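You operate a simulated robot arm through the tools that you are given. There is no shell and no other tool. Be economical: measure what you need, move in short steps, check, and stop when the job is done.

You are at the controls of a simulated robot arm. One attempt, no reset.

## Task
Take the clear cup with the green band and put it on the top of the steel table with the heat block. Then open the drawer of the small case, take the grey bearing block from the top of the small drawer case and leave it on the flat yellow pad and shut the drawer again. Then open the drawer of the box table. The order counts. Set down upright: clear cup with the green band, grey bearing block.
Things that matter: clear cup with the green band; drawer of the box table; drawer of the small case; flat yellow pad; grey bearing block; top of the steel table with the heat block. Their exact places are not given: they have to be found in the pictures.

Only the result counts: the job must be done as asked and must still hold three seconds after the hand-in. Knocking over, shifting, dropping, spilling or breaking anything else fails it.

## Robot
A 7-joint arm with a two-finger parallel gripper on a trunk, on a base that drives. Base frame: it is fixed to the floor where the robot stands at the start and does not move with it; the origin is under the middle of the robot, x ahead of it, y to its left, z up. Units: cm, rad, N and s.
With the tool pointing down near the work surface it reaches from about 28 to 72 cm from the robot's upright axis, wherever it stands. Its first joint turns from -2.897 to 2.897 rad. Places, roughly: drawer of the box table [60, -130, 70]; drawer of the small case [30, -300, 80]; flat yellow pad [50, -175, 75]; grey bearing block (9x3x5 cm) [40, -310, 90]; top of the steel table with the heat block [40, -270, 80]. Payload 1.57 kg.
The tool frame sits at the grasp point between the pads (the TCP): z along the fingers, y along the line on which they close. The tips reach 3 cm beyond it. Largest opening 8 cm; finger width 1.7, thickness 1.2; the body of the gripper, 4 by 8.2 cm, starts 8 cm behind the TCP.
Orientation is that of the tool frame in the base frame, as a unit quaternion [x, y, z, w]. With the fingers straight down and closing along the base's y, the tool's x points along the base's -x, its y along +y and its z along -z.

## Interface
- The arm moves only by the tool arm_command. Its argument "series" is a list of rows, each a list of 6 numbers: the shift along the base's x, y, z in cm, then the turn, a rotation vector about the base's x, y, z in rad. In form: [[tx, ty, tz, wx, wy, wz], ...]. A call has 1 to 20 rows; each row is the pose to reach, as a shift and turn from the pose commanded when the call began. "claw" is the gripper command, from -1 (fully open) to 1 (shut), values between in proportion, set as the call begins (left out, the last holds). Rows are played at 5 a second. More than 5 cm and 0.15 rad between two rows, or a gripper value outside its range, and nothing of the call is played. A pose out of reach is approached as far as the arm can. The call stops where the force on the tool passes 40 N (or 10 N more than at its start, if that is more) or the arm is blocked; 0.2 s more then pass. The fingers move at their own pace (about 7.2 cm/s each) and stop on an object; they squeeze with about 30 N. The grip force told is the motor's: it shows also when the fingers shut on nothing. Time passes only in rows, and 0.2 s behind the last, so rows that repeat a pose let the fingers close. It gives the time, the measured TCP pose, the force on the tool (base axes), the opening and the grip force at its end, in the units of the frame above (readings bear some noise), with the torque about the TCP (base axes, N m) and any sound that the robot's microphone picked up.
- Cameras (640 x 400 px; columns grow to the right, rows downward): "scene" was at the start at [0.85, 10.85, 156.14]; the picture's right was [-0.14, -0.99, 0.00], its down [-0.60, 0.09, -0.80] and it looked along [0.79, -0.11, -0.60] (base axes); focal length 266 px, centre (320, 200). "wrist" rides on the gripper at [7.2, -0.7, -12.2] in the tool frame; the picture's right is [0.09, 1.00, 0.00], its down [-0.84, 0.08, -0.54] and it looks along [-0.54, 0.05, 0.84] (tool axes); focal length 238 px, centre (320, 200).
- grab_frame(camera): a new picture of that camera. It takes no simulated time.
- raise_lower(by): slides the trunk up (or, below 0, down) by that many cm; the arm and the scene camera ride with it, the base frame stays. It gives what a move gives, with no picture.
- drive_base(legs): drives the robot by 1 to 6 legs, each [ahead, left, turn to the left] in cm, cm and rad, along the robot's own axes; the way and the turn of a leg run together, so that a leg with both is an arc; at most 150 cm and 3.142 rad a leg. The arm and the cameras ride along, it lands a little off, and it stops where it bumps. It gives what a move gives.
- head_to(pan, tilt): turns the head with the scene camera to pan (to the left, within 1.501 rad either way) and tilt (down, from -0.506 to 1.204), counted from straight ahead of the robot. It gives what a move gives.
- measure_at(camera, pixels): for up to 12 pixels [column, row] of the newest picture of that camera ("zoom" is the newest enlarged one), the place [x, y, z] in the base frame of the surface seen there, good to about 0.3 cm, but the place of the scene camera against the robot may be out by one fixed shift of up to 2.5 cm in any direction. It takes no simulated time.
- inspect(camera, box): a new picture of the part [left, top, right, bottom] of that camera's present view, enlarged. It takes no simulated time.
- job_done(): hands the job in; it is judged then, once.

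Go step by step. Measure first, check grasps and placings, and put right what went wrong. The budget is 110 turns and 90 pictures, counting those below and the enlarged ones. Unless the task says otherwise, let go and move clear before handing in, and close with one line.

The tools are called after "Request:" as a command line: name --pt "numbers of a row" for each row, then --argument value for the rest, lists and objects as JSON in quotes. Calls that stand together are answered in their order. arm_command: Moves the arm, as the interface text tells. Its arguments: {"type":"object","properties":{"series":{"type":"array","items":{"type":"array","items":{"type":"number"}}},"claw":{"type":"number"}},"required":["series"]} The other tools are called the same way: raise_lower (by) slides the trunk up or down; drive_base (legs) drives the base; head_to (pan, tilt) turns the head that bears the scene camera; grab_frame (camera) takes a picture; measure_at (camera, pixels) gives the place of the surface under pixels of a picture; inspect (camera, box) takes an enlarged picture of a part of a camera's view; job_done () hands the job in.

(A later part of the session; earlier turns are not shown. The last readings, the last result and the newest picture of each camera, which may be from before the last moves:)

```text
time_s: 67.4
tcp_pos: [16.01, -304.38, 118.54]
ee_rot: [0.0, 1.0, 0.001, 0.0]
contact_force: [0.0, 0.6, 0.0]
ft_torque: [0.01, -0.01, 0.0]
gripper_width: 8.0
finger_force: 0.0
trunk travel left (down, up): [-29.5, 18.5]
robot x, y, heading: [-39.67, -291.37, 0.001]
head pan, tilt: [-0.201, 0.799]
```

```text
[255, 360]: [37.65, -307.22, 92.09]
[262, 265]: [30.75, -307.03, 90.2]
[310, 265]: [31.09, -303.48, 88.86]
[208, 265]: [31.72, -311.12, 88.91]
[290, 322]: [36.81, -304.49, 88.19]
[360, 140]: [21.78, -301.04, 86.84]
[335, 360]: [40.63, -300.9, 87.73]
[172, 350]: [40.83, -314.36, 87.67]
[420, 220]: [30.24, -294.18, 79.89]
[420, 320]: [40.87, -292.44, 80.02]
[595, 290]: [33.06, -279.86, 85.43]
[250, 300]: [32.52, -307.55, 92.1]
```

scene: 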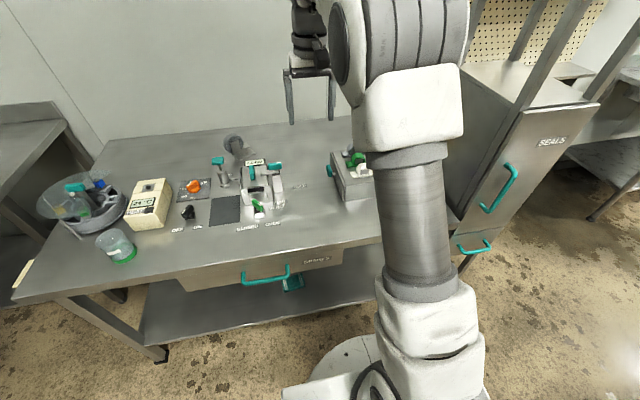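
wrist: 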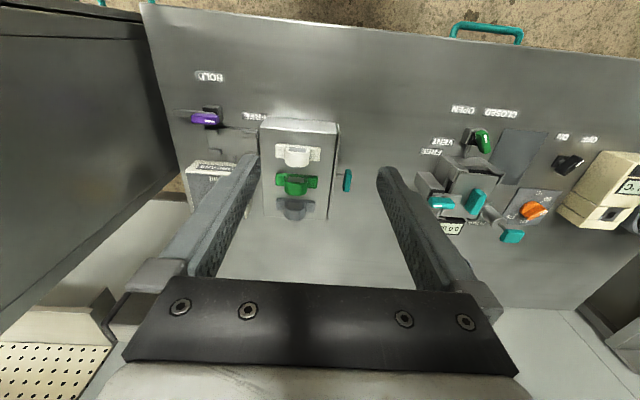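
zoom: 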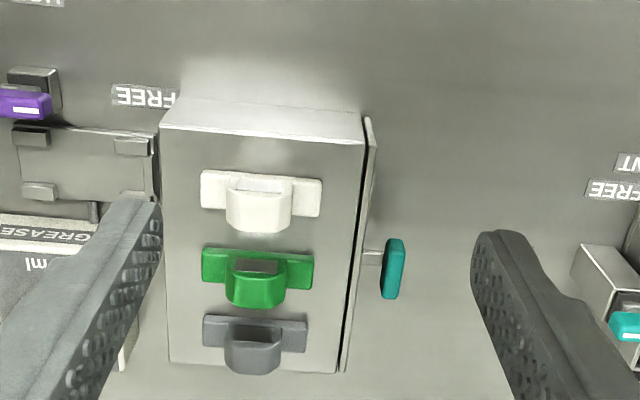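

Knob spans x 29.3–33.7, y −298…−296.3, z up to ~87.5; case top 87.7. I check heights of the heat-block levers next to the drawer's way.

Request:
measure_at --camera "wrist" --pixels '[[442, 203], [474, 200], [430, 185], [440, 205], [475, 165], [450, 228], [418, 190], [481, 140], [512, 236], [485, 205], [347, 172], [348, 190]]'

Request:
inspect --camera "wrist" --box '[300, 100, 540, 250]'

```text
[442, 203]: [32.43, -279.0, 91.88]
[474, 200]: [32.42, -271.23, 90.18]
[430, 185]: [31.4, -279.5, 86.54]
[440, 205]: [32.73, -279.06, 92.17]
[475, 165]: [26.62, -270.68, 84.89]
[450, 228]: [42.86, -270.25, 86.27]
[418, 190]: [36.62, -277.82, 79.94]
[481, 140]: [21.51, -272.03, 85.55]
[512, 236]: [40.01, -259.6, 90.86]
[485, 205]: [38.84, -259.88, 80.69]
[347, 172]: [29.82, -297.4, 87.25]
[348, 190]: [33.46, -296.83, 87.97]
```

```text
2.67 times, centred on (420, 175) of wrist
```

zoom: 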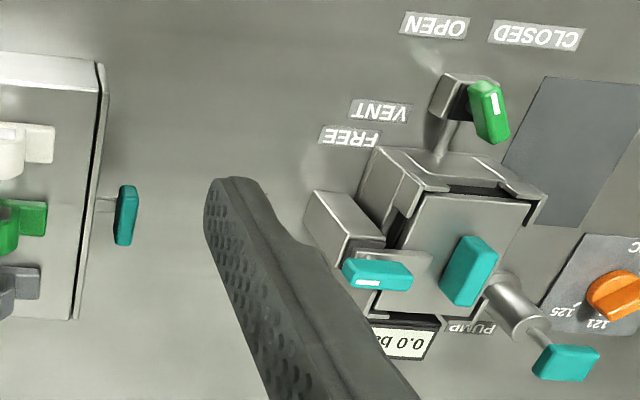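

The lever at (32.5,−279, z92) argues for keeping the wrist camera on the −y side. I check the clearance of the base to the table before driving closer.

Request:
measure_at --camera "scene" --pixels '[[345, 338], [320, 360], [165, 355], [330, 318], [300, 340]]'

Request:
arm_command --pt "1 1 -1 0 0 0.14" --pt "2 2 -2 0 0 0.28" --pt "3 3 -3 0 0 0.42" --pt "4 4 -4 0 0 0.56" --pt "5 5 -5 0 0 0.7" --pt "6 6 -6 0 0 0.84" --pt "7 7 -6 0 0 0.98" --pt "7 7 -6 0 0 1.12" --pt "7 7 -6 0 0 1.26" --pt "7 7 -6 0 0 1.4" --pt "7 7 -6 0 0 1.54" --pt "7 7 -6 0 0 1.571" --pt "7 7 -6 0 0 1.571"

```text
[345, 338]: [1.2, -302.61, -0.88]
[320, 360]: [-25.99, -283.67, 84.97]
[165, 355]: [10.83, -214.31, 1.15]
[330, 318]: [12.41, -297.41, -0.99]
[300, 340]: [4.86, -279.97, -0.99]
```

```text
time_s: 70.2
tcp_pos: [23.11, -297.42, 112.52]
ee_rot: [-0.707, 0.707, 0.002, 0.0]
contact_force: [-0.3, 0.1, -0.3]
ft_torque: [0.02, -0.02, 0.0]
gripper_width: 7.99
finger_force: 0.1
trunk travel left (down, up): [-29.5, 18.5]
robot x, y, heading: [-39.79, -291.8, -0.001]
head pan, tilt: [-0.201, 0.799]
```

Floor is visible at x≈1 right before the robot, so the base has room. I drive 7 cm ahead and look from above the knob.

Request:
drive_base --legs '[[7, 0, 0]]'

Request:
arm_command --pt "0.5 0 -4 0 0 0" --pt "1 0 -8 0 0 0" --pt "1 0 -12 0 0 0" --pt "1 0 -12 0 0 0"

Request:
grab_frame --camera "wrist"

Request:
grab_frame --camera "scene"

```text
time_s: 71.4
tcp_pos: [30.2, -297.34, 112.68]
ee_rot: [-0.707, 0.707, 0.001, 0.0]
contact_force: [-0.3, 1.0, -1.0]
ft_torque: [0.01, 0.01, 0.02]
gripper_width: 8.02
finger_force: 0.0
trunk travel left (down, up): [-29.5, 18.5]
robot x, y, heading: [-33.09, -291.28, 0.002]
head pan, tilt: [-0.201, 0.799]
```

```text
time_s: 72.4
tcp_pos: [31.18, -297.26, 100.63]
ee_rot: [-0.706, 0.708, 0.002, 0.0]
contact_force: [-0.8, -0.8, 1.1]
ft_torque: [0.0, -0.02, 0.03]
gripper_width: 7.99
finger_force: 0.1
trunk travel left (down, up): [-29.5, 18.5]
robot x, y, heading: [-32.81, -291.12, -0.005]
head pan, tilt: [-0.201, 0.799]
```

```text
54 pictures are left
```

wrist: 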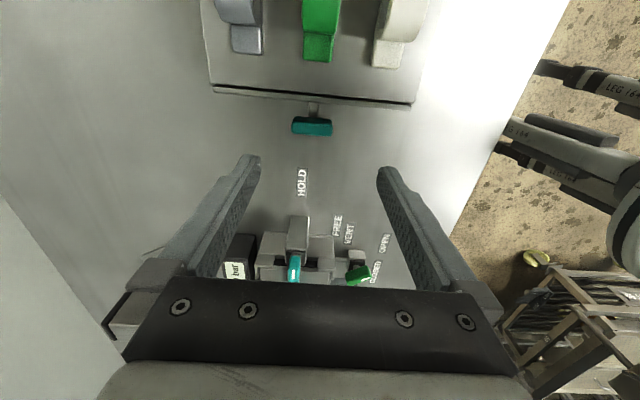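

```text
53 pictures are left
```

scene: 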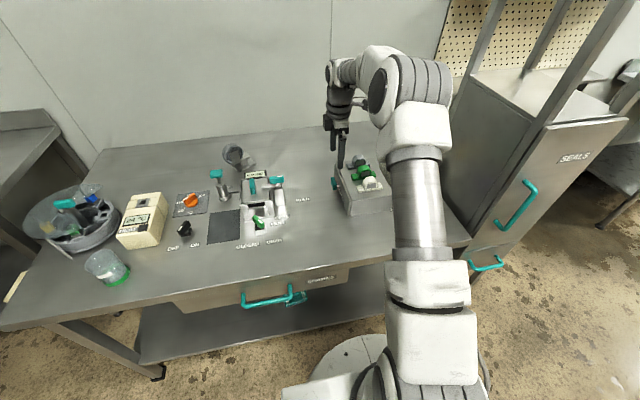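

Knob now at wrist (312,127). I measure its ends and faces.

Request:
measure_at --camera "wrist" --pixels '[[294, 120], [331, 122], [294, 132], [331, 133], [312, 119], [312, 133], [215, 88], [410, 102], [312, 108], [312, 90], [245, 45], [240, 12]]'

Request:
inspect --camera "wrist" --box '[190, 0, 430, 150]'

```text
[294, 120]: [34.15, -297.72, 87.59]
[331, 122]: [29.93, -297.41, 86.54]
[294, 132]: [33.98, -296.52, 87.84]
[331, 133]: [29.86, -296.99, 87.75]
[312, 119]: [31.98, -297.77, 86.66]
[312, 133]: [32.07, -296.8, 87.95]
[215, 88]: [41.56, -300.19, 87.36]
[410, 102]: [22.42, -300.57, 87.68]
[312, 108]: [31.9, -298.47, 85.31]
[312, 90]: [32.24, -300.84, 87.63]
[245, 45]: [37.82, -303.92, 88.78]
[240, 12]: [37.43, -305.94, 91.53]
```

```text
2.67 times, centred on (310, 75) of wrist
```

zoom: 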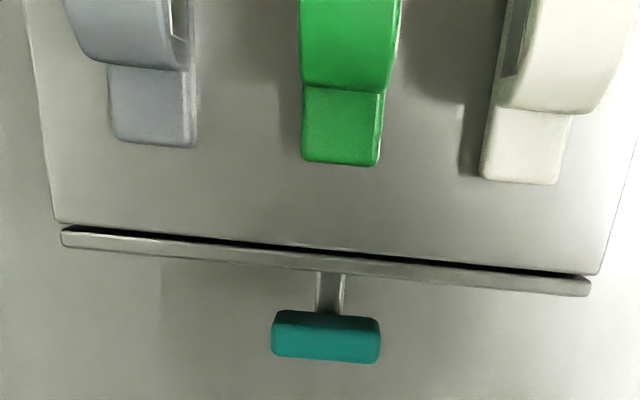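

I centre over the knob (32.0, −297.2), lower to z 86.2 and close on it along x.

Request:
arm_command --pt "0.4 0.05 -4 0 0 0" --pt "0.8 0.05 -8 0 0 0" --pt "0.8 0.05 -11 0 0 0" --pt "0.8 0.05 -13 0 0 0" --pt "0.8 0.05 -14.4 0 0 0" --pt "0.8 0.05 -14.4 0 0 0"

Request:
grab_frame --camera "wrist"

```text
time_s: 73.8
tcp_pos: [32.24, -297.32, 86.04]
ee_rot: [-0.706, 0.708, 0.001, 0.0]
contact_force: [-0.1, 0.2, 0.1]
ft_torque: [0.0, -0.05, -0.01]
gripper_width: 8.02
finger_force: 0.1
trunk travel left (down, up): [-29.5, 18.5]
robot x, y, heading: [-33.27, -291.41, -0.001]
head pan, tilt: [-0.201, 0.799]
```

```text
51 pictures are left
```

wrist: 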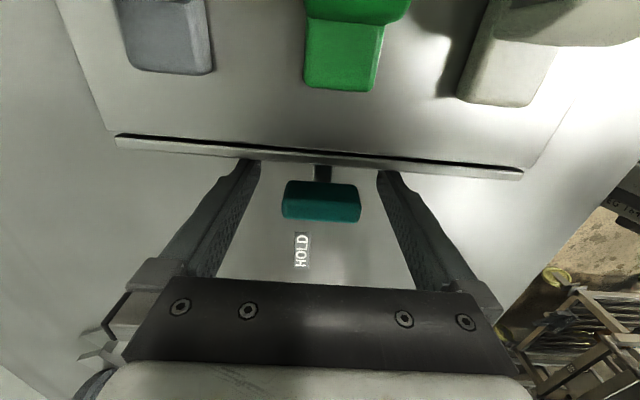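

The knob is between the fingers. Close and pull +y.

Request:
arm_command --pt "0 0 0 0 0 0" --pt "0 0 0 0 0 0" --pt "0 0 0 0 0 0" --pt "0 0 0 0 0 0" --claw 1

Request:
arm_command --pt "0 1 0 0 0 0" --pt "0 2 0 0 0 0" --pt "0 3 0 0 0 0" --pt "0 4 0 0 0 0" --pt "0 5 0 0 0 0" --pt "0 6 0 0 0 0" --pt "0 6 0 0 0 0"

Request:
grab_frame --camera "wrist"

```text
time_s: 74.8
tcp_pos: [31.97, -297.38, 86.0]
ee_rot: [-0.707, 0.707, 0.002, 0.0]
contact_force: [-10.2, 1.7, -0.7]
ft_torque: [0.0, -0.06, 0.07]
gripper_width: 4.39
finger_force: 44.7
trunk travel left (down, up): [-29.5, 18.5]
robot x, y, heading: [-32.93, -291.3, -0.002]
head pan, tilt: [-0.201, 0.799]
```

```text
time_s: 76.4
tcp_pos: [31.95, -291.36, 86.14]
ee_rot: [-0.706, 0.708, 0.001, 0.0]
contact_force: [-8.1, -1.2, -3.0]
ft_torque: [-0.61, 0.25, -0.2]
gripper_width: 4.41
finger_force: 44.8
trunk travel left (down, up): [-29.5, 18.5]
robot x, y, heading: [-32.7, -291.36, -0.002]
head pan, tilt: [-0.201, 0.799]
```

```text
50 pictures are left
```

wrist: 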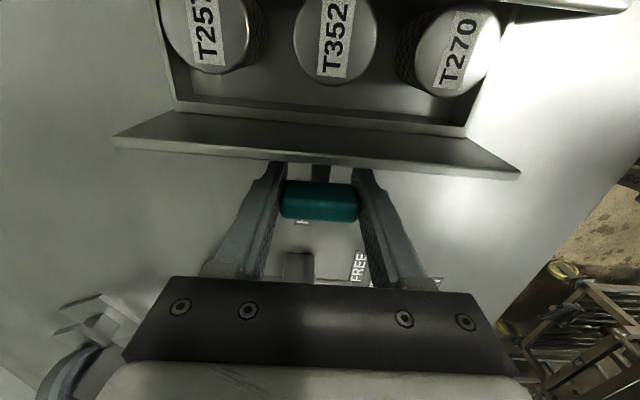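

The drawer slides freely (contents visible). I pull further and watch the force.

Request:
arm_command --pt "0 0.7 0 0 0 0" --pt "0 1.4 0 0 0 0" --pt "0 2.1 0 0 0 0" --pt "0 2.8 0 0 0 0" --pt "0 2.8 0 0 0 0"

Request:
grab_frame --camera "wrist"

```text
time_s: 77.6
tcp_pos: [31.9, -288.47, 86.0]
ee_rot: [-0.707, 0.708, 0.001, -0.001]
contact_force: [-19.6, -0.3, -2.9]
ft_torque: [-0.37, -0.38, -0.21]
gripper_width: 4.38
finger_force: 45.1
trunk travel left (down, up): [-29.5, 18.5]
robot x, y, heading: [-32.62, -291.14, 0.001]
head pan, tilt: [-0.201, 0.799]
```

```text
49 pictures are left
```

wrist: 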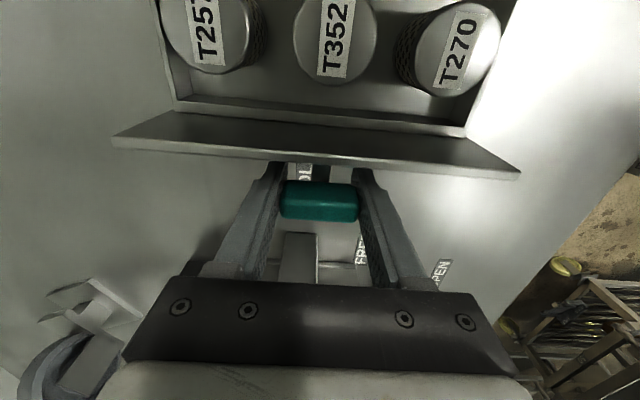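

8.9 cm open with only a side force on x; I follow it slightly in −x and pull 1.5 cm more.

Request:
arm_command --pt "-0.15 0.5 0 0 0 0" --pt "-0.25 1 0 0 0 0" --pt "-0.3 1.5 0 0 0 0" --pt "-0.3 1.5 0 0 0 0"

```text
time_s: 78.6
tcp_pos: [31.94, -287.18, 86.12]
ee_rot: [-0.707, 0.707, -0.001, 0.001]
contact_force: [2.5, -1.2, -9.8]
ft_torque: [0.02, -0.24, 0.11]
gripper_width: 4.37
finger_force: 45.0
trunk travel left (down, up): [-29.5, 18.5]
robot x, y, heading: [-32.92, -291.31, 0.001]
head pan, tilt: [-0.201, 0.799]
```

Request:
arm_command --pt "0 0.5 0 0 0 0" --pt "0 1 0 0 0 0" --pt "0 1.3 0 0 0 0" --pt "0 1.3 0 0 0 0"

Request:
grab_frame --camera "scene"

```text
time_s: 79.6
tcp_pos: [31.9, -285.76, 86.19]
ee_rot: [-0.706, 0.708, 0.0, 0.0]
contact_force: [8.1, -7.4, -7.9]
ft_torque: [1.05, -0.54, 0.38]
gripper_width: 4.35
finger_force: 45.2
trunk travel left (down, up): [-29.5, 18.5]
robot x, y, heading: [-32.72, -291.45, -0.001]
head pan, tilt: [-0.201, 0.799]
```

```text
48 pictures are left
```

scene: 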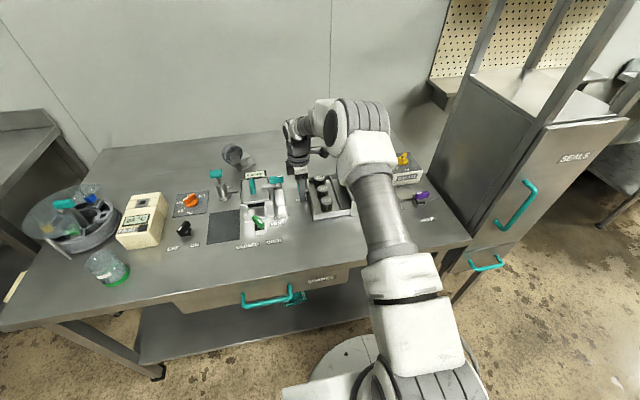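

The drawer is about 11.5 cm open. I release, rise, and turn the tool back.

Request:
arm_command --pt "0 -0.2 0 0 0 0" --pt "0 -0.2 0 0 0 0" --pt "0 -0.2 0 0 0 0" --pt "0 -0.2 0 0 0 0" --claw -1

Request:
arm_command --pt "0 0 4 0 0 0" --pt "0 0 8 0 0 0" --pt "0 0 12 0 0 0" --pt "0 -3 16 0 0 0" --pt "-1 -6 19 0 0 0" --pt "-2 -10 19 0 0 0" --pt "-2 -14 19 0 0 0" --pt "-2 -17 19 0 0 0" --pt "-2 -17 19 0 0 0"

Request:
grab_frame --camera "wrist"

```text
time_s: 80.6
tcp_pos: [31.9, -285.99, 86.14]
ee_rot: [-0.707, 0.707, 0.0, 0.0]
contact_force: [0.3, 0.1, -0.1]
ft_torque: [0.02, -0.04, 0.01]
gripper_width: 7.98
finger_force: 0.0
trunk travel left (down, up): [-29.5, 18.5]
robot x, y, heading: [-32.17, -291.55, -0.005]
head pan, tilt: [-0.201, 0.799]
```

```text
time_s: 82.6
tcp_pos: [29.85, -302.77, 105.22]
ee_rot: [-0.707, 0.707, 0.0, 0.0]
contact_force: [0.5, 0.2, -0.5]
ft_torque: [0.02, -0.01, -0.01]
gripper_width: 8.0
finger_force: 0.0
trunk travel left (down, up): [-29.5, 18.5]
robot x, y, heading: [-32.43, -291.03, -0.002]
head pan, tilt: [-0.201, 0.799]
```

```text
47 pictures are left
```

wrist: 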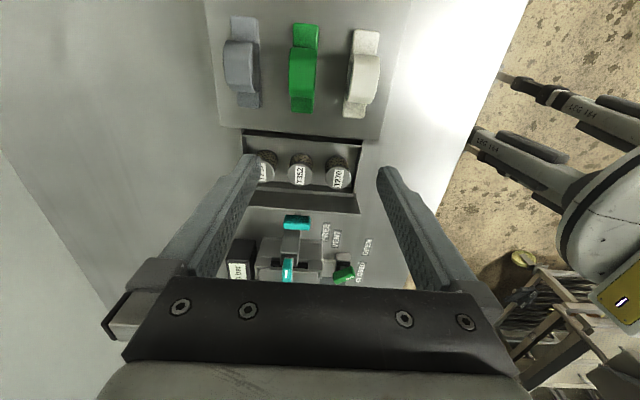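

Drawer stands open. The grey block is at wrist (242,62); I zoom and measure it and its gap to the green one.

Request:
inspect --camera "wrist" --box '[200, 0, 400, 125]'

Request:
measure_at --camera "wrist" --pixels '[[232, 25], [255, 22], [258, 100], [238, 102], [228, 62], [257, 62], [242, 60], [290, 65], [312, 65], [292, 110], [245, 98], [245, 22]]'

```text
3.20 times, centred on (300, 62) of wrist
```

zoom: 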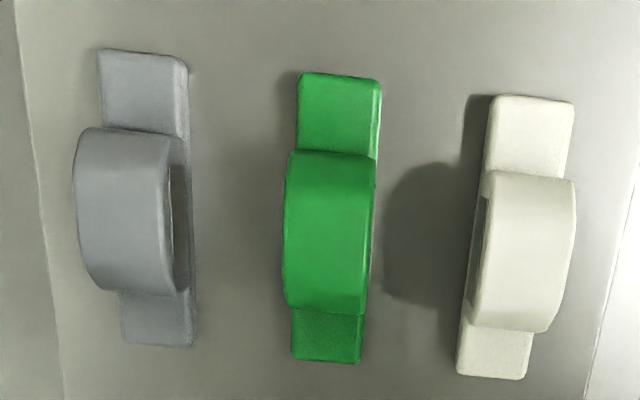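

```text
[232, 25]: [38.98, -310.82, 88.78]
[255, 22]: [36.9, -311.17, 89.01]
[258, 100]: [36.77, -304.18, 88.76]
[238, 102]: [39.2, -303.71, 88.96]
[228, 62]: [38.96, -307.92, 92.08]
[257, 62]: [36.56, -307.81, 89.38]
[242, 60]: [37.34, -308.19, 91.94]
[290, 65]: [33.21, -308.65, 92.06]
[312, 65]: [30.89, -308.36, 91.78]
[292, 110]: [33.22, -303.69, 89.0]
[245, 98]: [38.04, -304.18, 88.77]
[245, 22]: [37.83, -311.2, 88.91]
```

Block: x 36.6–39.2, y −311.4…−303.7, hump top ≈92.3; green begins at x 33.3. I shift the base slightly for reach and set a 5 cm opening.

Request:
drive_base --legs '[[3, -8, 0]]'

Request:
arm_command --pt "0 0 0 0 0 0" --pt "0 0 0 0 0 0" --pt "0 0 0 0 0 0" --claw -0.25

```text
time_s: 83.8
tcp_pos: [32.77, -310.77, 105.13]
ee_rot: [-0.706, 0.708, 0.002, 0.0]
contact_force: [-0.9, -0.9, 0.2]
ft_torque: [0.02, 0.02, 0.03]
gripper_width: 8.0
finger_force: 0.0
trunk travel left (down, up): [-29.5, 18.5]
robot x, y, heading: [-30.29, -299.17, 0.0]
head pan, tilt: [-0.201, 0.799]
```

```text
time_s: 84.7
tcp_pos: [32.81, -310.85, 105.22]
ee_rot: [-0.706, 0.708, 0.001, 0.0]
contact_force: [-0.5, -0.4, 0.6]
ft_torque: [0.03, 0.0, -0.01]
gripper_width: 5.0
finger_force: 0.0
trunk travel left (down, up): [-29.5, 18.5]
robot x, y, heading: [-29.79, -299.49, -0.001]
head pan, tilt: [-0.201, 0.799]
```

Request:
arm_command --pt "2.5 1.7 -2 0 0 0" --pt "5.1 3.3 -4 0 0 0" --pt "5.1 3.3 -7.5 0 0 0" --pt "5.1 3.3 -7.5 0 0 0"

Request:
grab_frame --camera "wrist"

Request:
measure_at --camera "wrist" --pixels '[[290, 60], [320, 60], [310, 90], [345, 90], [290, 130], [320, 130]]'

```text
time_s: 85.7
tcp_pos: [37.9, -307.39, 97.7]
ee_rot: [-0.706, 0.708, 0.001, 0.0]
contact_force: [0.6, 0.6, 0.2]
ft_torque: [0.0, -0.02, 0.02]
gripper_width: 4.98
finger_force: 0.1
trunk travel left (down, up): [-29.5, 18.5]
robot x, y, heading: [-30.0, -299.39, -0.001]
head pan, tilt: [-0.201, 0.799]
```

```text
45 pictures are left
```

wrist: 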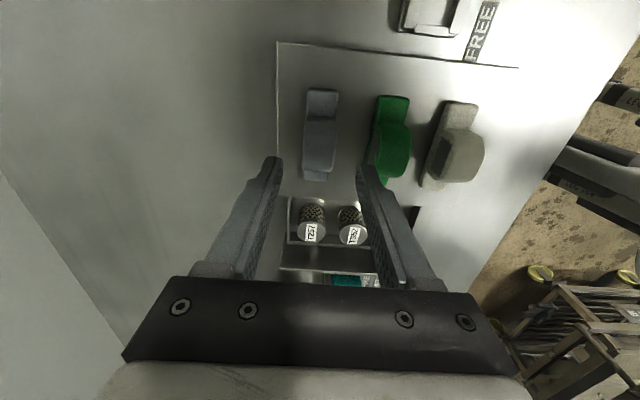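

```text
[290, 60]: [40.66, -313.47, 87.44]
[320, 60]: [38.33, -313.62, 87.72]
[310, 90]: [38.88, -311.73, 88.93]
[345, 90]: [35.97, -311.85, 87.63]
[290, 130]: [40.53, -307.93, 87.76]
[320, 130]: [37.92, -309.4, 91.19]
```

The block is centred between the fingers in column. I measure the hump ends to set y, then descend.

Request:
measure_at --camera "wrist" --pixels '[[322, 118], [320, 124], [320, 150], [320, 165], [318, 171], [318, 178], [306, 150], [334, 150]]'

Request:
inspect --camera "wrist" --box '[260, 60, 420, 200]'

```text
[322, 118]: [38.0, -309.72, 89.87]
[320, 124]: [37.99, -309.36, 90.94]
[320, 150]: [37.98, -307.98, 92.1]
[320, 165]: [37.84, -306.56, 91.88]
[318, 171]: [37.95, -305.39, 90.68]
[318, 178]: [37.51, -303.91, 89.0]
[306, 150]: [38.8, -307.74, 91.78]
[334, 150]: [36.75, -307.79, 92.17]
```

```text
2.86 times, centred on (340, 130) of wrist
```

zoom: 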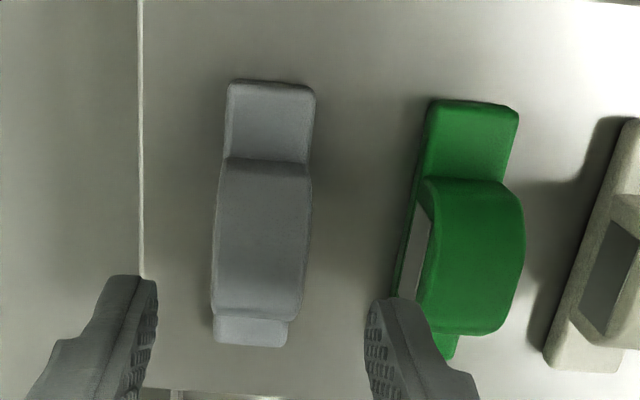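

Hump centre (37.9, −307.5): aligned. Descend to z 91.2 and close.

Request:
arm_command --pt "0 -0.1 -2.5 0 0 0" --pt "0 -0.1 -4.5 0 0 0" --pt "0 -0.1 -6 0 0 0" --pt "0 -0.1 -6.5 0 0 0" --pt "0 -0.1 -6.5 0 0 0"

Request:
arm_command --pt "0 0 0 0 0 0" --pt "0 0 0 0 0 0" --pt "0 0 0 0 0 0" --claw 1

Request:
arm_command --pt "0 0 1.5 0 0 0" --pt "0 0 4.5 0 0 0" --pt "0 0 9 0 0 0" --pt "0 0 13 0 0 0" --pt "0 0 13 0 0 0"

Request:
grab_frame --camera "wrist"

```text
time_s: 86.8
tcp_pos: [37.74, -307.6, 90.99]
ee_rot: [-0.707, 0.707, 0.001, 0.0]
contact_force: [1.6, -0.3, -0.5]
ft_torque: [0.0, -0.02, 0.01]
gripper_width: 4.99
finger_force: 0.1
trunk travel left (down, up): [-29.5, 18.5]
robot x, y, heading: [-30.08, -299.54, -0.003]
head pan, tilt: [-0.201, 0.799]
```

```text
time_s: 87.7
tcp_pos: [37.94, -307.63, 90.99]
ee_rot: [-0.707, 0.708, 0.001, 0.001]
contact_force: [0.2, 0.8, -0.3]
ft_torque: [-0.01, -0.02, -0.01]
gripper_width: 2.57
finger_force: 30.3
trunk travel left (down, up): [-29.5, 18.5]
robot x, y, heading: [-29.69, -299.39, -0.0]
head pan, tilt: [-0.201, 0.799]
```

```text
time_s: 88.8
tcp_pos: [38.04, -307.48, 104.14]
ee_rot: [0.707, -0.707, -0.001, 0.0]
contact_force: [-0.3, -0.3, -0.5]
ft_torque: [0.01, 0.02, 0.04]
gripper_width: 2.56
finger_force: 30.3
trunk travel left (down, up): [-29.5, 18.5]
robot x, y, heading: [-29.53, -299.24, 0.003]
head pan, tilt: [-0.201, 0.799]
```

```text
43 pictures are left
```

wrist: 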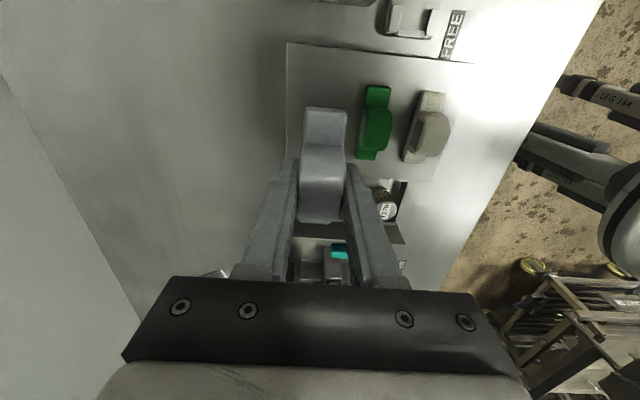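

Block held at 2.57 cm grip and lifted clear. I raise the trunk a bit, back off and drive to the yellow pad.

Request:
raise_lower --by 6

Request:
drive_base --legs '[[-15, 0, 0], [0, 136, 0]]'

Request:
head_to --pan 0.0 --tilt 0.7

Request:
grab_frame --camera "scene"

Request:
grab_frame --camera "wrist"

```text
time_s: 89.8
tcp_pos: [37.98, -307.41, 110.09]
ee_rot: [-0.707, 0.708, 0.002, 0.0]
contact_force: [-0.1, 0.1, -0.7]
ft_torque: [0.03, 0.01, 0.01]
gripper_width: 2.56
finger_force: 30.2
trunk travel left (down, up): [-35.5, 12.5]
robot x, y, heading: [-29.76, -299.7, -0.003]
head pan, tilt: [-0.201, 0.799]
```

```text
time_s: 101.5
tcp_pos: [22.45, -169.28, 110.21]
ee_rot: [0.713, -0.701, -0.001, 0.0]
contact_force: [-0.4, -0.1, -1.6]
ft_torque: [-0.02, 0.02, -0.04]
gripper_width: 2.58
finger_force: 30.1
trunk travel left (down, up): [-35.5, 12.5]
robot x, y, heading: [-45.5, -162.3, 0.008]
head pan, tilt: [-0.201, 0.799]
```

```text
time_s: 102.2
tcp_pos: [22.27, -169.22, 110.15]
ee_rot: [0.713, -0.702, -0.002, 0.0]
contact_force: [0.3, 0.1, -1.2]
ft_torque: [0.0, 0.01, -0.01]
gripper_width: 2.55
finger_force: 30.2
trunk travel left (down, up): [-35.5, 12.5]
robot x, y, heading: [-45.49, -162.6, 0.012]
head pan, tilt: [0.0, 0.7]
```

```text
42 pictures are left
```

scene: 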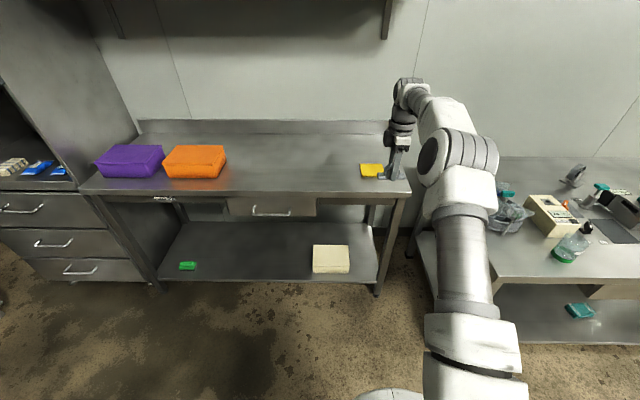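

```text
41 pictures are left
```

wrist: 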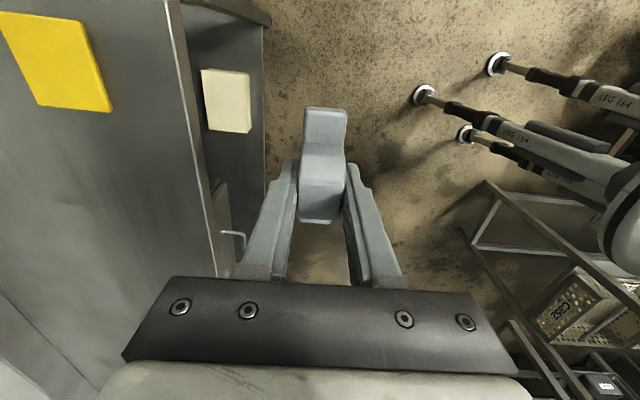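

The pad is at wrist (55,62). I measure its corners with the more exact wrist camera.

Request:
measure_at --camera "wrist" --pixels '[[55, 62], [6, 16], [76, 24], [108, 108], [40, 104], [130, 80], [60, 150], [172, 60], [205, 200]]'

Request:
measure_at --camera "scene" --pixels '[[371, 170], [310, 180], [272, 211], [291, 211], [252, 211], [375, 292], [391, 388]]'

```text
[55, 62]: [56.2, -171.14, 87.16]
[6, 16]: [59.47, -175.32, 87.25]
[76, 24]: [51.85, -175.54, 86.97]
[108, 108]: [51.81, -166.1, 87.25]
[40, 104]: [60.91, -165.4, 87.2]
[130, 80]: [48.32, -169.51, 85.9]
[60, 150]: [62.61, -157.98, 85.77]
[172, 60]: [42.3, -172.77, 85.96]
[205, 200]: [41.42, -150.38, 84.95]
```

```text
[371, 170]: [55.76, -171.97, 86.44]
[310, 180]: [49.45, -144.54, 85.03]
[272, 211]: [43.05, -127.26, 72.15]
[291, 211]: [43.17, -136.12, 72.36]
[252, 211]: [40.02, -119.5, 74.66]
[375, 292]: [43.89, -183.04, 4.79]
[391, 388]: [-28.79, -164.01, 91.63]
```

Pad centre (56.1, −170.7), top z 87.15. Before driving in I check the wall shelf above.

Request:
measure_at --camera "scene" --pixels '[[260, 37], [350, 12], [388, 15], [385, 38], [130, 30]]'

Request:
drive_base --legs '[[18, 0, -0.01]]'

Request:
head_to --pan -0.15 --tilt 0.5

Request:
grab_frame --camera "scene"

```text
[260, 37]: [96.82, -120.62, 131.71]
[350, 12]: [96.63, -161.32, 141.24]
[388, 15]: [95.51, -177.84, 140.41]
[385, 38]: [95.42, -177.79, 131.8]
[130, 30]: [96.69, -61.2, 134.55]
```

```text
time_s: 104.0
tcp_pos: [40.05, -169.61, 110.07]
ee_rot: [0.71, -0.704, -0.001, 0.0]
contact_force: [-0.6, -0.3, -0.2]
ft_torque: [-0.01, 0.02, 0.02]
gripper_width: 2.56
finger_force: 29.9
trunk travel left (down, up): [-35.5, 12.5]
robot x, y, heading: [-28.16, -162.36, 0.012]
head pan, tilt: [0.0, 0.7]
```

```text
time_s: 104.8
tcp_pos: [40.09, -169.59, 110.03]
ee_rot: [0.71, -0.704, -0.001, 0.0]
contact_force: [0.7, -0.4, -0.5]
ft_torque: [-0.02, 0.0, 0.01]
gripper_width: 2.57
finger_force: 29.6
trunk travel left (down, up): [-35.5, 12.5]
robot x, y, heading: [-27.73, -162.52, 0.009]
head pan, tilt: [-0.15, 0.499]
```

```text
40 pictures are left
```

scene: 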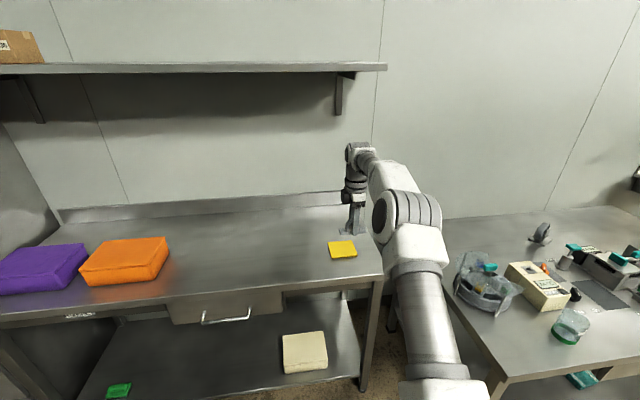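

Shelf is well away from the arm. I drive the last 16 cm and correct with the arm over the pad.

Request:
drive_base --legs '[[16, 0, -0.01]]'

Request:
grab_frame --camera "wrist"

```text
time_s: 106.4
tcp_pos: [55.82, -170.3, 110.13]
ee_rot: [-0.706, 0.708, 0.001, 0.0]
contact_force: [0.1, 0.2, -1.5]
ft_torque: [-0.01, -0.02, 0.02]
gripper_width: 2.55
finger_force: 30.1
trunk travel left (down, up): [-35.5, 12.5]
robot x, y, heading: [-12.51, -161.83, -0.004]
head pan, tilt: [-0.15, 0.499]
```

```text
39 pictures are left
```

wrist: 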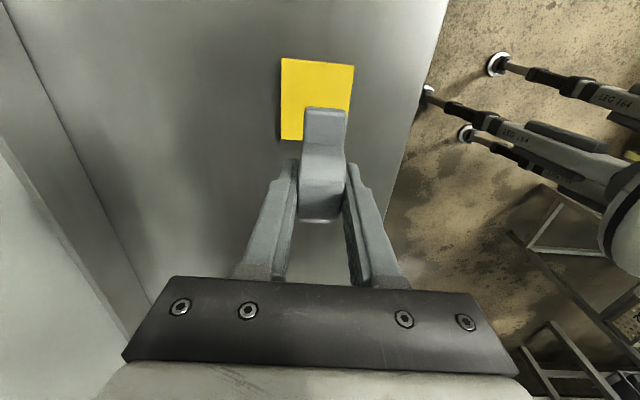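

Request:
measure_at --camera "wrist" --pixels '[[284, 62], [352, 68], [283, 136], [350, 105], [316, 80], [250, 120]]'

Request:
arm_command --pt "0.2 -0.4 -4 0 0 0" --pt "0.2 -0.4 -8 0 0 0" --pt "0.2 -0.4 -12 0 0 0" --pt "0.2 -0.4 -15 0 0 0" --pt "0.2 -0.4 -15 0 0 0"

Request:
grab_frame --camera "wrist"

```text
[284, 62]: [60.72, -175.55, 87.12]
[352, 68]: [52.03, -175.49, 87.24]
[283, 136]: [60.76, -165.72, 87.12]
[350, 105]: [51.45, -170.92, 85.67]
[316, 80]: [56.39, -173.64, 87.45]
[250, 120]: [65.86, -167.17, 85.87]
```

```text
time_s: 107.6
tcp_pos: [56.01, -170.67, 95.18]
ee_rot: [-0.706, 0.708, 0.002, 0.0]
contact_force: [0.0, -0.7, -2.2]
ft_torque: [0.01, -0.01, 0.03]
gripper_width: 2.56
finger_force: 30.3
trunk travel left (down, up): [-35.5, 12.5]
robot x, y, heading: [-11.88, -162.12, -0.005]
head pan, tilt: [-0.15, 0.499]
```

```text
38 pictures are left
```

wrist: 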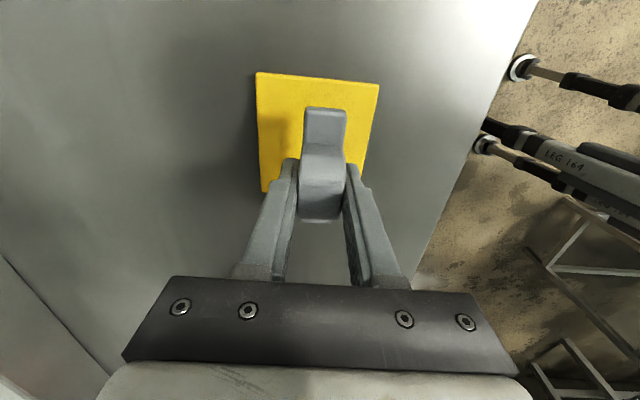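

Aligned with the pad. Lower to just above, then feel for contact.

Request:
arm_command --pt "0.2 0 -2 0 0 0" --pt "0.3 0 -3.5 0 0 0" --pt "0.3 0 -4.3 0 0 0" --pt "0.3 0 -4.3 0 0 0"

Request:
arm_command --pt "0 0 -0.2 0 0 0" --pt "0 0 -0.4 0 0 0" --pt "0 0 -0.4 0 0 0"

```text
time_s: 108.6
tcp_pos: [56.25, -170.73, 90.79]
ee_rot: [-0.707, 0.708, 0.0, 0.0]
contact_force: [0.2, 0.1, -1.2]
ft_torque: [0.03, -0.03, 0.02]
gripper_width: 2.57
finger_force: 30.2
trunk travel left (down, up): [-35.5, 12.5]
robot x, y, heading: [-12.26, -162.07, -0.005]
head pan, tilt: [-0.15, 0.499]
```

```text
time_s: 109.4
tcp_pos: [56.17, -170.67, 90.66]
ee_rot: [0.707, -0.707, 0.0, -0.002]
contact_force: [-1.6, -1.6, 8.8]
ft_torque: [0.11, 0.06, -0.01]
gripper_width: 2.56
finger_force: 30.0
trunk travel left (down, up): [-35.5, 12.5]
robot x, y, heading: [-12.14, -162.44, -0.002]
head pan, tilt: [-0.15, 0.499]
```

Contact on the pad (8.8 N). Ease up slightly, open, and rise.

Request:
arm_command --pt "0 0 0.1 0 0 0" --pt "0 0 0.1 0 0 0"

Request:
arm_command --pt "0 0 0 0 0 0" --pt "0 0 0 0 0 0" --pt "0 0 0 0 0 0" --claw -0.5

Request:
arm_command --pt "0 0 2 0 0 0" --pt "0 0 5 0 0 0" --pt "0 0 10 0 0 0" --pt "0 0 15 0 0 0" --pt "0 0 20 0 0 0" --pt "0 0 20 0 0 0"

Request:
grab_frame --camera "wrist"

```text
time_s: 110.0
tcp_pos: [56.24, -170.74, 90.66]
ee_rot: [-0.707, 0.708, 0.001, 0.0]
contact_force: [-0.1, -0.9, 5.3]
ft_torque: [0.02, -0.02, -0.03]
gripper_width: 2.57
finger_force: 30.2
trunk travel left (down, up): [-35.5, 12.5]
robot x, y, heading: [-12.07, -161.88, -0.002]
head pan, tilt: [-0.15, 0.499]
```

```text
time_s: 110.8
tcp_pos: [56.21, -170.6, 90.51]
ee_rot: [-0.706, 0.708, 0.001, 0.0]
contact_force: [0.6, 0.2, 0.2]
ft_torque: [-0.02, -0.02, 0.02]
gripper_width: 5.99
finger_force: 0.1
trunk travel left (down, up): [-35.5, 12.5]
robot x, y, heading: [-11.96, -162.53, -0.004]
head pan, tilt: [-0.15, 0.499]
```

```text
time_s: 112.2
tcp_pos: [56.55, -170.53, 110.44]
ee_rot: [-0.707, 0.707, 0.001, -0.001]
contact_force: [-0.3, -0.1, 0.0]
ft_torque: [0.02, 0.0, 0.01]
gripper_width: 6.01
finger_force: 0.0
trunk travel left (down, up): [-35.5, 12.5]
robot x, y, heading: [-12.07, -162.18, -0.006]
head pan, tilt: [-0.15, 0.499]
```

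```text
37 pictures are left
```

wrist: 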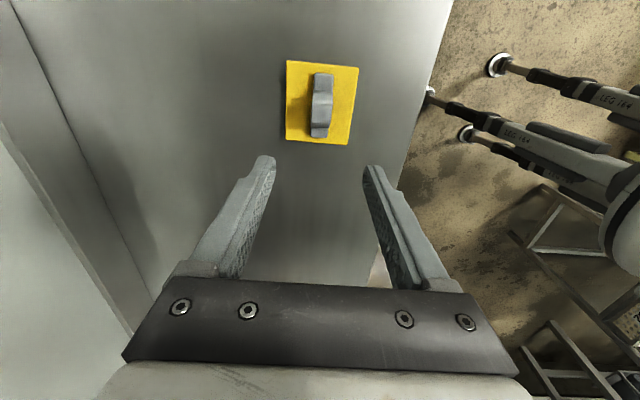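

The block stands on the pad. I drive back to the small case to shut its drawer.

Request:
drive_base --legs '[[-30, 0, 0.005], [0, -127, 0], [9, 0, 0]]'

Request:
head_to --pan -0.1 --tilt 0.8

Request:
raise_lower --by -6

Request:
grab_frame --camera "wrist"

```text
time_s: 125.2
tcp_pos: [36.41, -300.75, 110.39]
ee_rot: [0.71, -0.704, -0.001, 0.0]
contact_force: [0.1, -0.8, 0.2]
ft_torque: [0.06, 0.05, -0.02]
gripper_width: 6.01
finger_force: 0.0
trunk travel left (down, up): [-35.5, 12.5]
robot x, y, heading: [-32.66, -293.19, 0.013]
head pan, tilt: [-0.15, 0.499]
```

```text
time_s: 126.0
tcp_pos: [36.26, -300.8, 110.43]
ee_rot: [0.71, -0.704, 0.0, 0.0]
contact_force: [0.2, -0.1, 0.0]
ft_torque: [-0.01, 0.03, 0.02]
gripper_width: 5.97
finger_force: 0.0
trunk travel left (down, up): [-35.5, 12.5]
robot x, y, heading: [-32.43, -293.21, 0.008]
head pan, tilt: [-0.099, 0.799]
```

```text
time_s: 127.0
tcp_pos: [36.43, -300.74, 104.4]
ee_rot: [0.711, -0.704, -0.002, 0.0]
contact_force: [-0.2, 0.6, -1.1]
ft_torque: [0.0, -0.01, 0.0]
gripper_width: 6.0
finger_force: 0.0
trunk travel left (down, up): [-29.5, 18.5]
robot x, y, heading: [-32.49, -293.07, 0.007]
head pan, tilt: [-0.099, 0.799]
```

```text
36 pictures are left
```

wrist: 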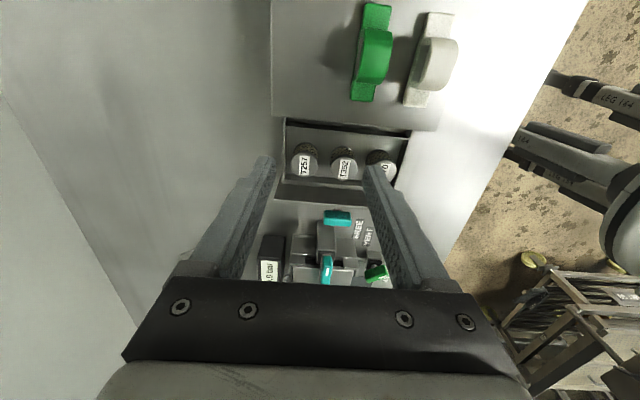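

Knob now at wrist (338,218), beside the heat-block lever at (328,265). I measure both.

Request:
measure_at --camera "wrist" --pixels '[[326, 219], [350, 219], [338, 212], [338, 224], [328, 262], [328, 275], [320, 195], [395, 185]]'

Request:
inspect --camera "wrist" --box '[250, 150, 410, 290]'

```text
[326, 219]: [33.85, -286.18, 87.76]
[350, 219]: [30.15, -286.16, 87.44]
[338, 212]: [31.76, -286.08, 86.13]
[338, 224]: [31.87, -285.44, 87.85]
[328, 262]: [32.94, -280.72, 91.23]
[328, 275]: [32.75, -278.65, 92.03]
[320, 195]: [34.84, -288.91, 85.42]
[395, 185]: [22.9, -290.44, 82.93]
```

```text
2.86 times, centred on (330, 220) of wrist
```

zoom: 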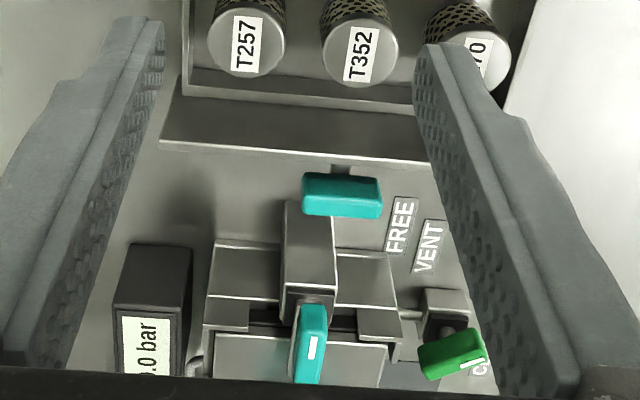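

Knob centre (32.0, −285.9). Move over it, descend, and check.

Request:
arm_command --pt "-1.5 4 0 0 0 -0.01" --pt "-3 8 0 0 0 -0.01" --pt "-4.4 12 0 0 0 -0.01" --pt "-4.4 14.85 -2 0 0 -0.01" --pt "-4.4 14.85 -6 0 0 -0.01" --pt "-4.4 14.85 -10 0 0 -0.01" --pt "-4.4 14.85 -10 0 0 -0.01" --claw -0.85

Request:
grab_frame --camera "wrist"

```text
time_s: 128.7
tcp_pos: [32.0, -285.8, 94.66]
ee_rot: [-0.707, 0.708, 0.002, 0.0]
contact_force: [0.4, 0.2, 0.3]
ft_torque: [0.0, 0.01, -0.01]
gripper_width: 7.38
finger_force: 0.0
trunk travel left (down, up): [-29.5, 18.5]
robot x, y, heading: [-32.15, -293.19, 0.005]
head pan, tilt: [-0.099, 0.799]
```

```text
34 pictures are left
```

wrist: 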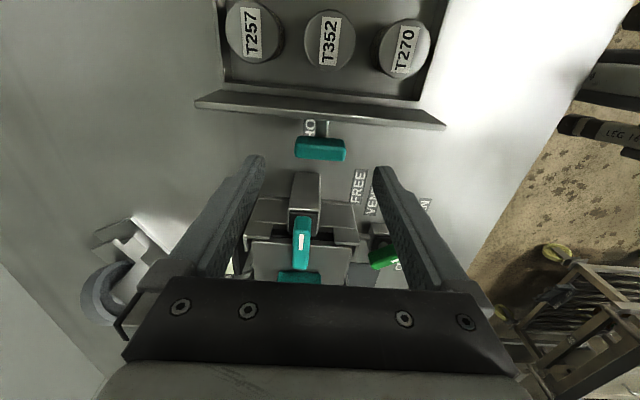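

Centred over the knob with fingers clear of the lever. Descend to 86.2, close and push −y.

Request:
arm_command --pt "0 -0.1 -3 0 0 0" --pt "0 -0.1 -6 0 0 0" --pt "0 -0.1 -8.5 0 0 0" --pt "0 -0.1 -8.5 0 0 0"

Request:
arm_command --pt "0 0 0 0 0 0" --pt "0 0 0 0 0 0" --pt "0 0 0 0 0 0" --pt "0 0 0 0 0 0" --claw 1

Request:
arm_command --pt "0 -1 0 0 0 0" --pt "0 -2 0 0 0 0" --pt "0 -3 0 0 0 0" --pt "0 -4 0 0 0 0" --pt "0 -5 0 0 0 0" --pt "0 -6 0 0 0 0" --pt "0 -7 0 0 0 0" --pt "0 -8 0 0 0 0" --pt "0 -9 0 0 0 0" --pt "0 -10 0 0 0 0" --pt "0 -10.5 0 0 0 0" --pt "0 -10.5 0 0 0 0"

```text
time_s: 129.7
tcp_pos: [31.86, -286.02, 85.89]
ee_rot: [-0.707, 0.707, 0.001, 0.0]
contact_force: [0.6, 0.0, 0.1]
ft_torque: [-0.04, 0.02, 0.0]
gripper_width: 7.4
finger_force: 0.1
trunk travel left (down, up): [-29.5, 18.5]
robot x, y, heading: [-32.99, -293.01, 0.005]
head pan, tilt: [-0.099, 0.799]
```

```text
time_s: 130.7
tcp_pos: [31.96, -286.07, 85.89]
ee_rot: [-0.707, 0.707, 0.0, 0.001]
contact_force: [6.0, 0.1, -1.5]
ft_torque: [0.07, -0.47, 0.04]
gripper_width: 4.41
finger_force: 45.0
trunk travel left (down, up): [-29.5, 18.5]
robot x, y, heading: [-31.77, -293.2, 0.003]
head pan, tilt: [-0.099, 0.799]
```

```text
time_s: 133.2
tcp_pos: [31.99, -296.51, 86.04]
ee_rot: [-0.707, 0.707, 0.001, 0.002]
contact_force: [17.3, 1.0, 1.1]
ft_torque: [0.24, -0.03, 0.09]
gripper_width: 4.38
finger_force: 44.9
trunk travel left (down, up): [-29.5, 18.5]
robot x, y, heading: [-32.29, -292.7, 0.006]
head pan, tilt: [-0.099, 0.799]
```

About 1 cm left. I push gently until the stop shows in the force.

Request:
arm_command --pt "0.1 -0.4 0 0 0 0" --pt "0.15 -0.8 0 0 0 0" --pt "0.15 -1.1 0 0 0 0" --pt "0.15 -1.1 0 0 0 0"

Request:
inspect --camera "wrist" --box '[180, 60, 460, 230]'

```text
time_s: 134.2
tcp_pos: [31.95, -297.44, 85.97]
ee_rot: [-0.706, 0.708, 0.0, 0.001]
contact_force: [4.1, 1.3, 5.3]
ft_torque: [0.22, -0.12, 0.13]
gripper_width: 4.39
finger_force: 45.0
trunk travel left (down, up): [-29.5, 18.5]
robot x, y, heading: [-32.24, -293.09, 0.012]
head pan, tilt: [-0.099, 0.799]
```

```text
2.29 times, centred on (320, 145) of wrist
```

zoom: 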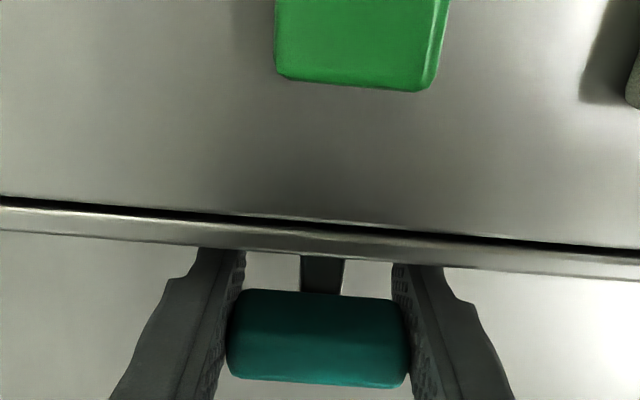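

It looks shut as at first (same thin gap). One more small push to confirm the stop.

Request:
arm_command --pt "0 -0.15 0 0 0 0" --pt "0 -0.3 0 0 0 0" --pt "0 -0.3 0 0 0 0"

```text
time_s: 135.1
tcp_pos: [31.99, -297.53, 85.88]
ee_rot: [-0.707, 0.707, 0.002, 0.002]
contact_force: [2.9, 15.5, 7.8]
ft_torque: [-0.69, 0.16, -0.22]
gripper_width: 4.39
finger_force: 44.9
trunk travel left (down, up): [-29.5, 18.5]
robot x, y, heading: [-31.95, -292.84, 0.011]
head pan, tilt: [-0.099, 0.799]
```

The stop is felt (15 N), so it is shut. Release, rise, and look.

Request:
arm_command --pt "0 0 0 0 0 0" --pt "0 0 0 0 0 0" --pt "0 0 0 0 0 0" --claw -1

Request:
arm_command --pt "0 0.3 3 0 0 0" --pt "0 0.3 7 0 0 0" --pt "0 0.3 11 0 0 0" --pt "-1 0.3 15 0 0 0" --pt "-2 0.3 19 0 0 0" --pt "-2 0.3 24 0 0 0" --pt "-2 0.3 24 0 0 0"

Request:
grab_frame --camera "wrist"

```text
time_s: 135.8
tcp_pos: [32.0, -297.87, 85.76]
ee_rot: [-0.707, 0.708, 0.001, -0.001]
contact_force: [0.5, -0.1, 0.3]
ft_torque: [0.03, 0.02, 0.01]
gripper_width: 8.02
finger_force: 0.0
trunk travel left (down, up): [-29.5, 18.5]
robot x, y, heading: [-32.25, -293.21, 0.009]
head pan, tilt: [-0.099, 0.799]
```

```text
time_s: 137.4
tcp_pos: [29.97, -297.55, 110.1]
ee_rot: [-0.706, 0.708, 0.001, 0.0]
contact_force: [1.0, -0.4, 0.1]
ft_torque: [-0.02, 0.0, -0.02]
gripper_width: 7.98
finger_force: 0.1
trunk travel left (down, up): [-29.5, 18.5]
robot x, y, heading: [-31.85, -293.07, 0.015]
head pan, tilt: [-0.099, 0.799]
```

```text
32 pictures are left
```

wrist: 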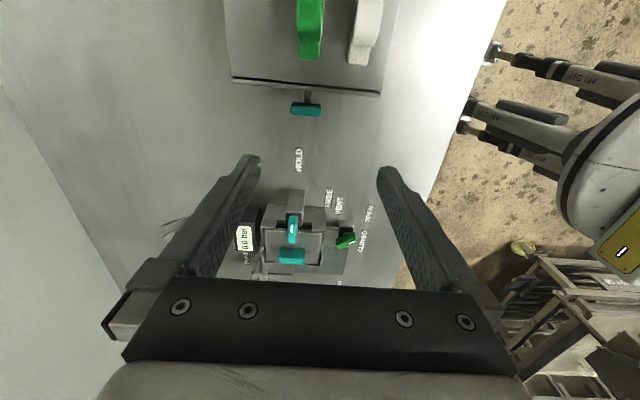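

The small case drawer is shut and the tool is clear. Now to the box table drawer: back off and drive left along x ≈ −45.

Request:
drive_base --legs '[[-13, 0, -0.012], [0, 85, 0], [0, 80, 0]]'

Request:
head_to --pan 0.0 --tilt 0.7

Request:
grab_frame --camera "scene"

```text
time_s: 151.2
tcp_pos: [18.87, -134.15, 110.01]
ee_rot: [-0.7, 0.714, 0.001, -0.001]
contact_force: [0.5, 0.0, 0.4]
ft_torque: [0.02, 0.05, 0.03]
gripper_width: 8.0
finger_force: 0.1
trunk travel left (down, up): [-29.5, 18.5]
robot x, y, heading: [-43.77, -128.09, -0.014]
head pan, tilt: [-0.099, 0.799]
```

```text
time_s: 151.9
tcp_pos: [18.78, -134.02, 110.15]
ee_rot: [-0.7, 0.714, 0.002, 0.001]
contact_force: [-0.7, 0.9, -0.5]
ft_torque: [0.02, -0.01, -0.01]
gripper_width: 7.99
finger_force: 0.1
trunk travel left (down, up): [-29.5, 18.5]
robot x, y, heading: [-43.48, -128.59, -0.01]
head pan, tilt: [0.0, 0.7]
```

```text
31 pictures are left
```

scene: 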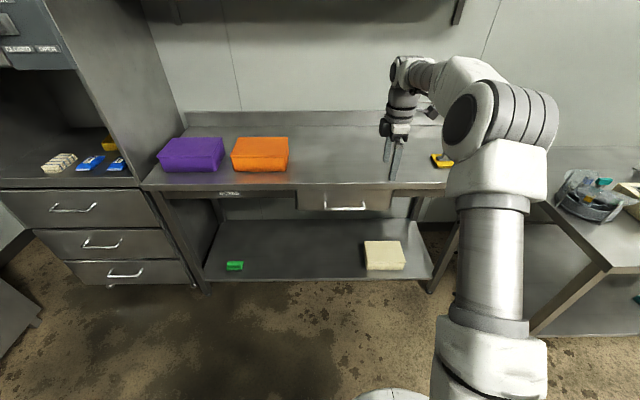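

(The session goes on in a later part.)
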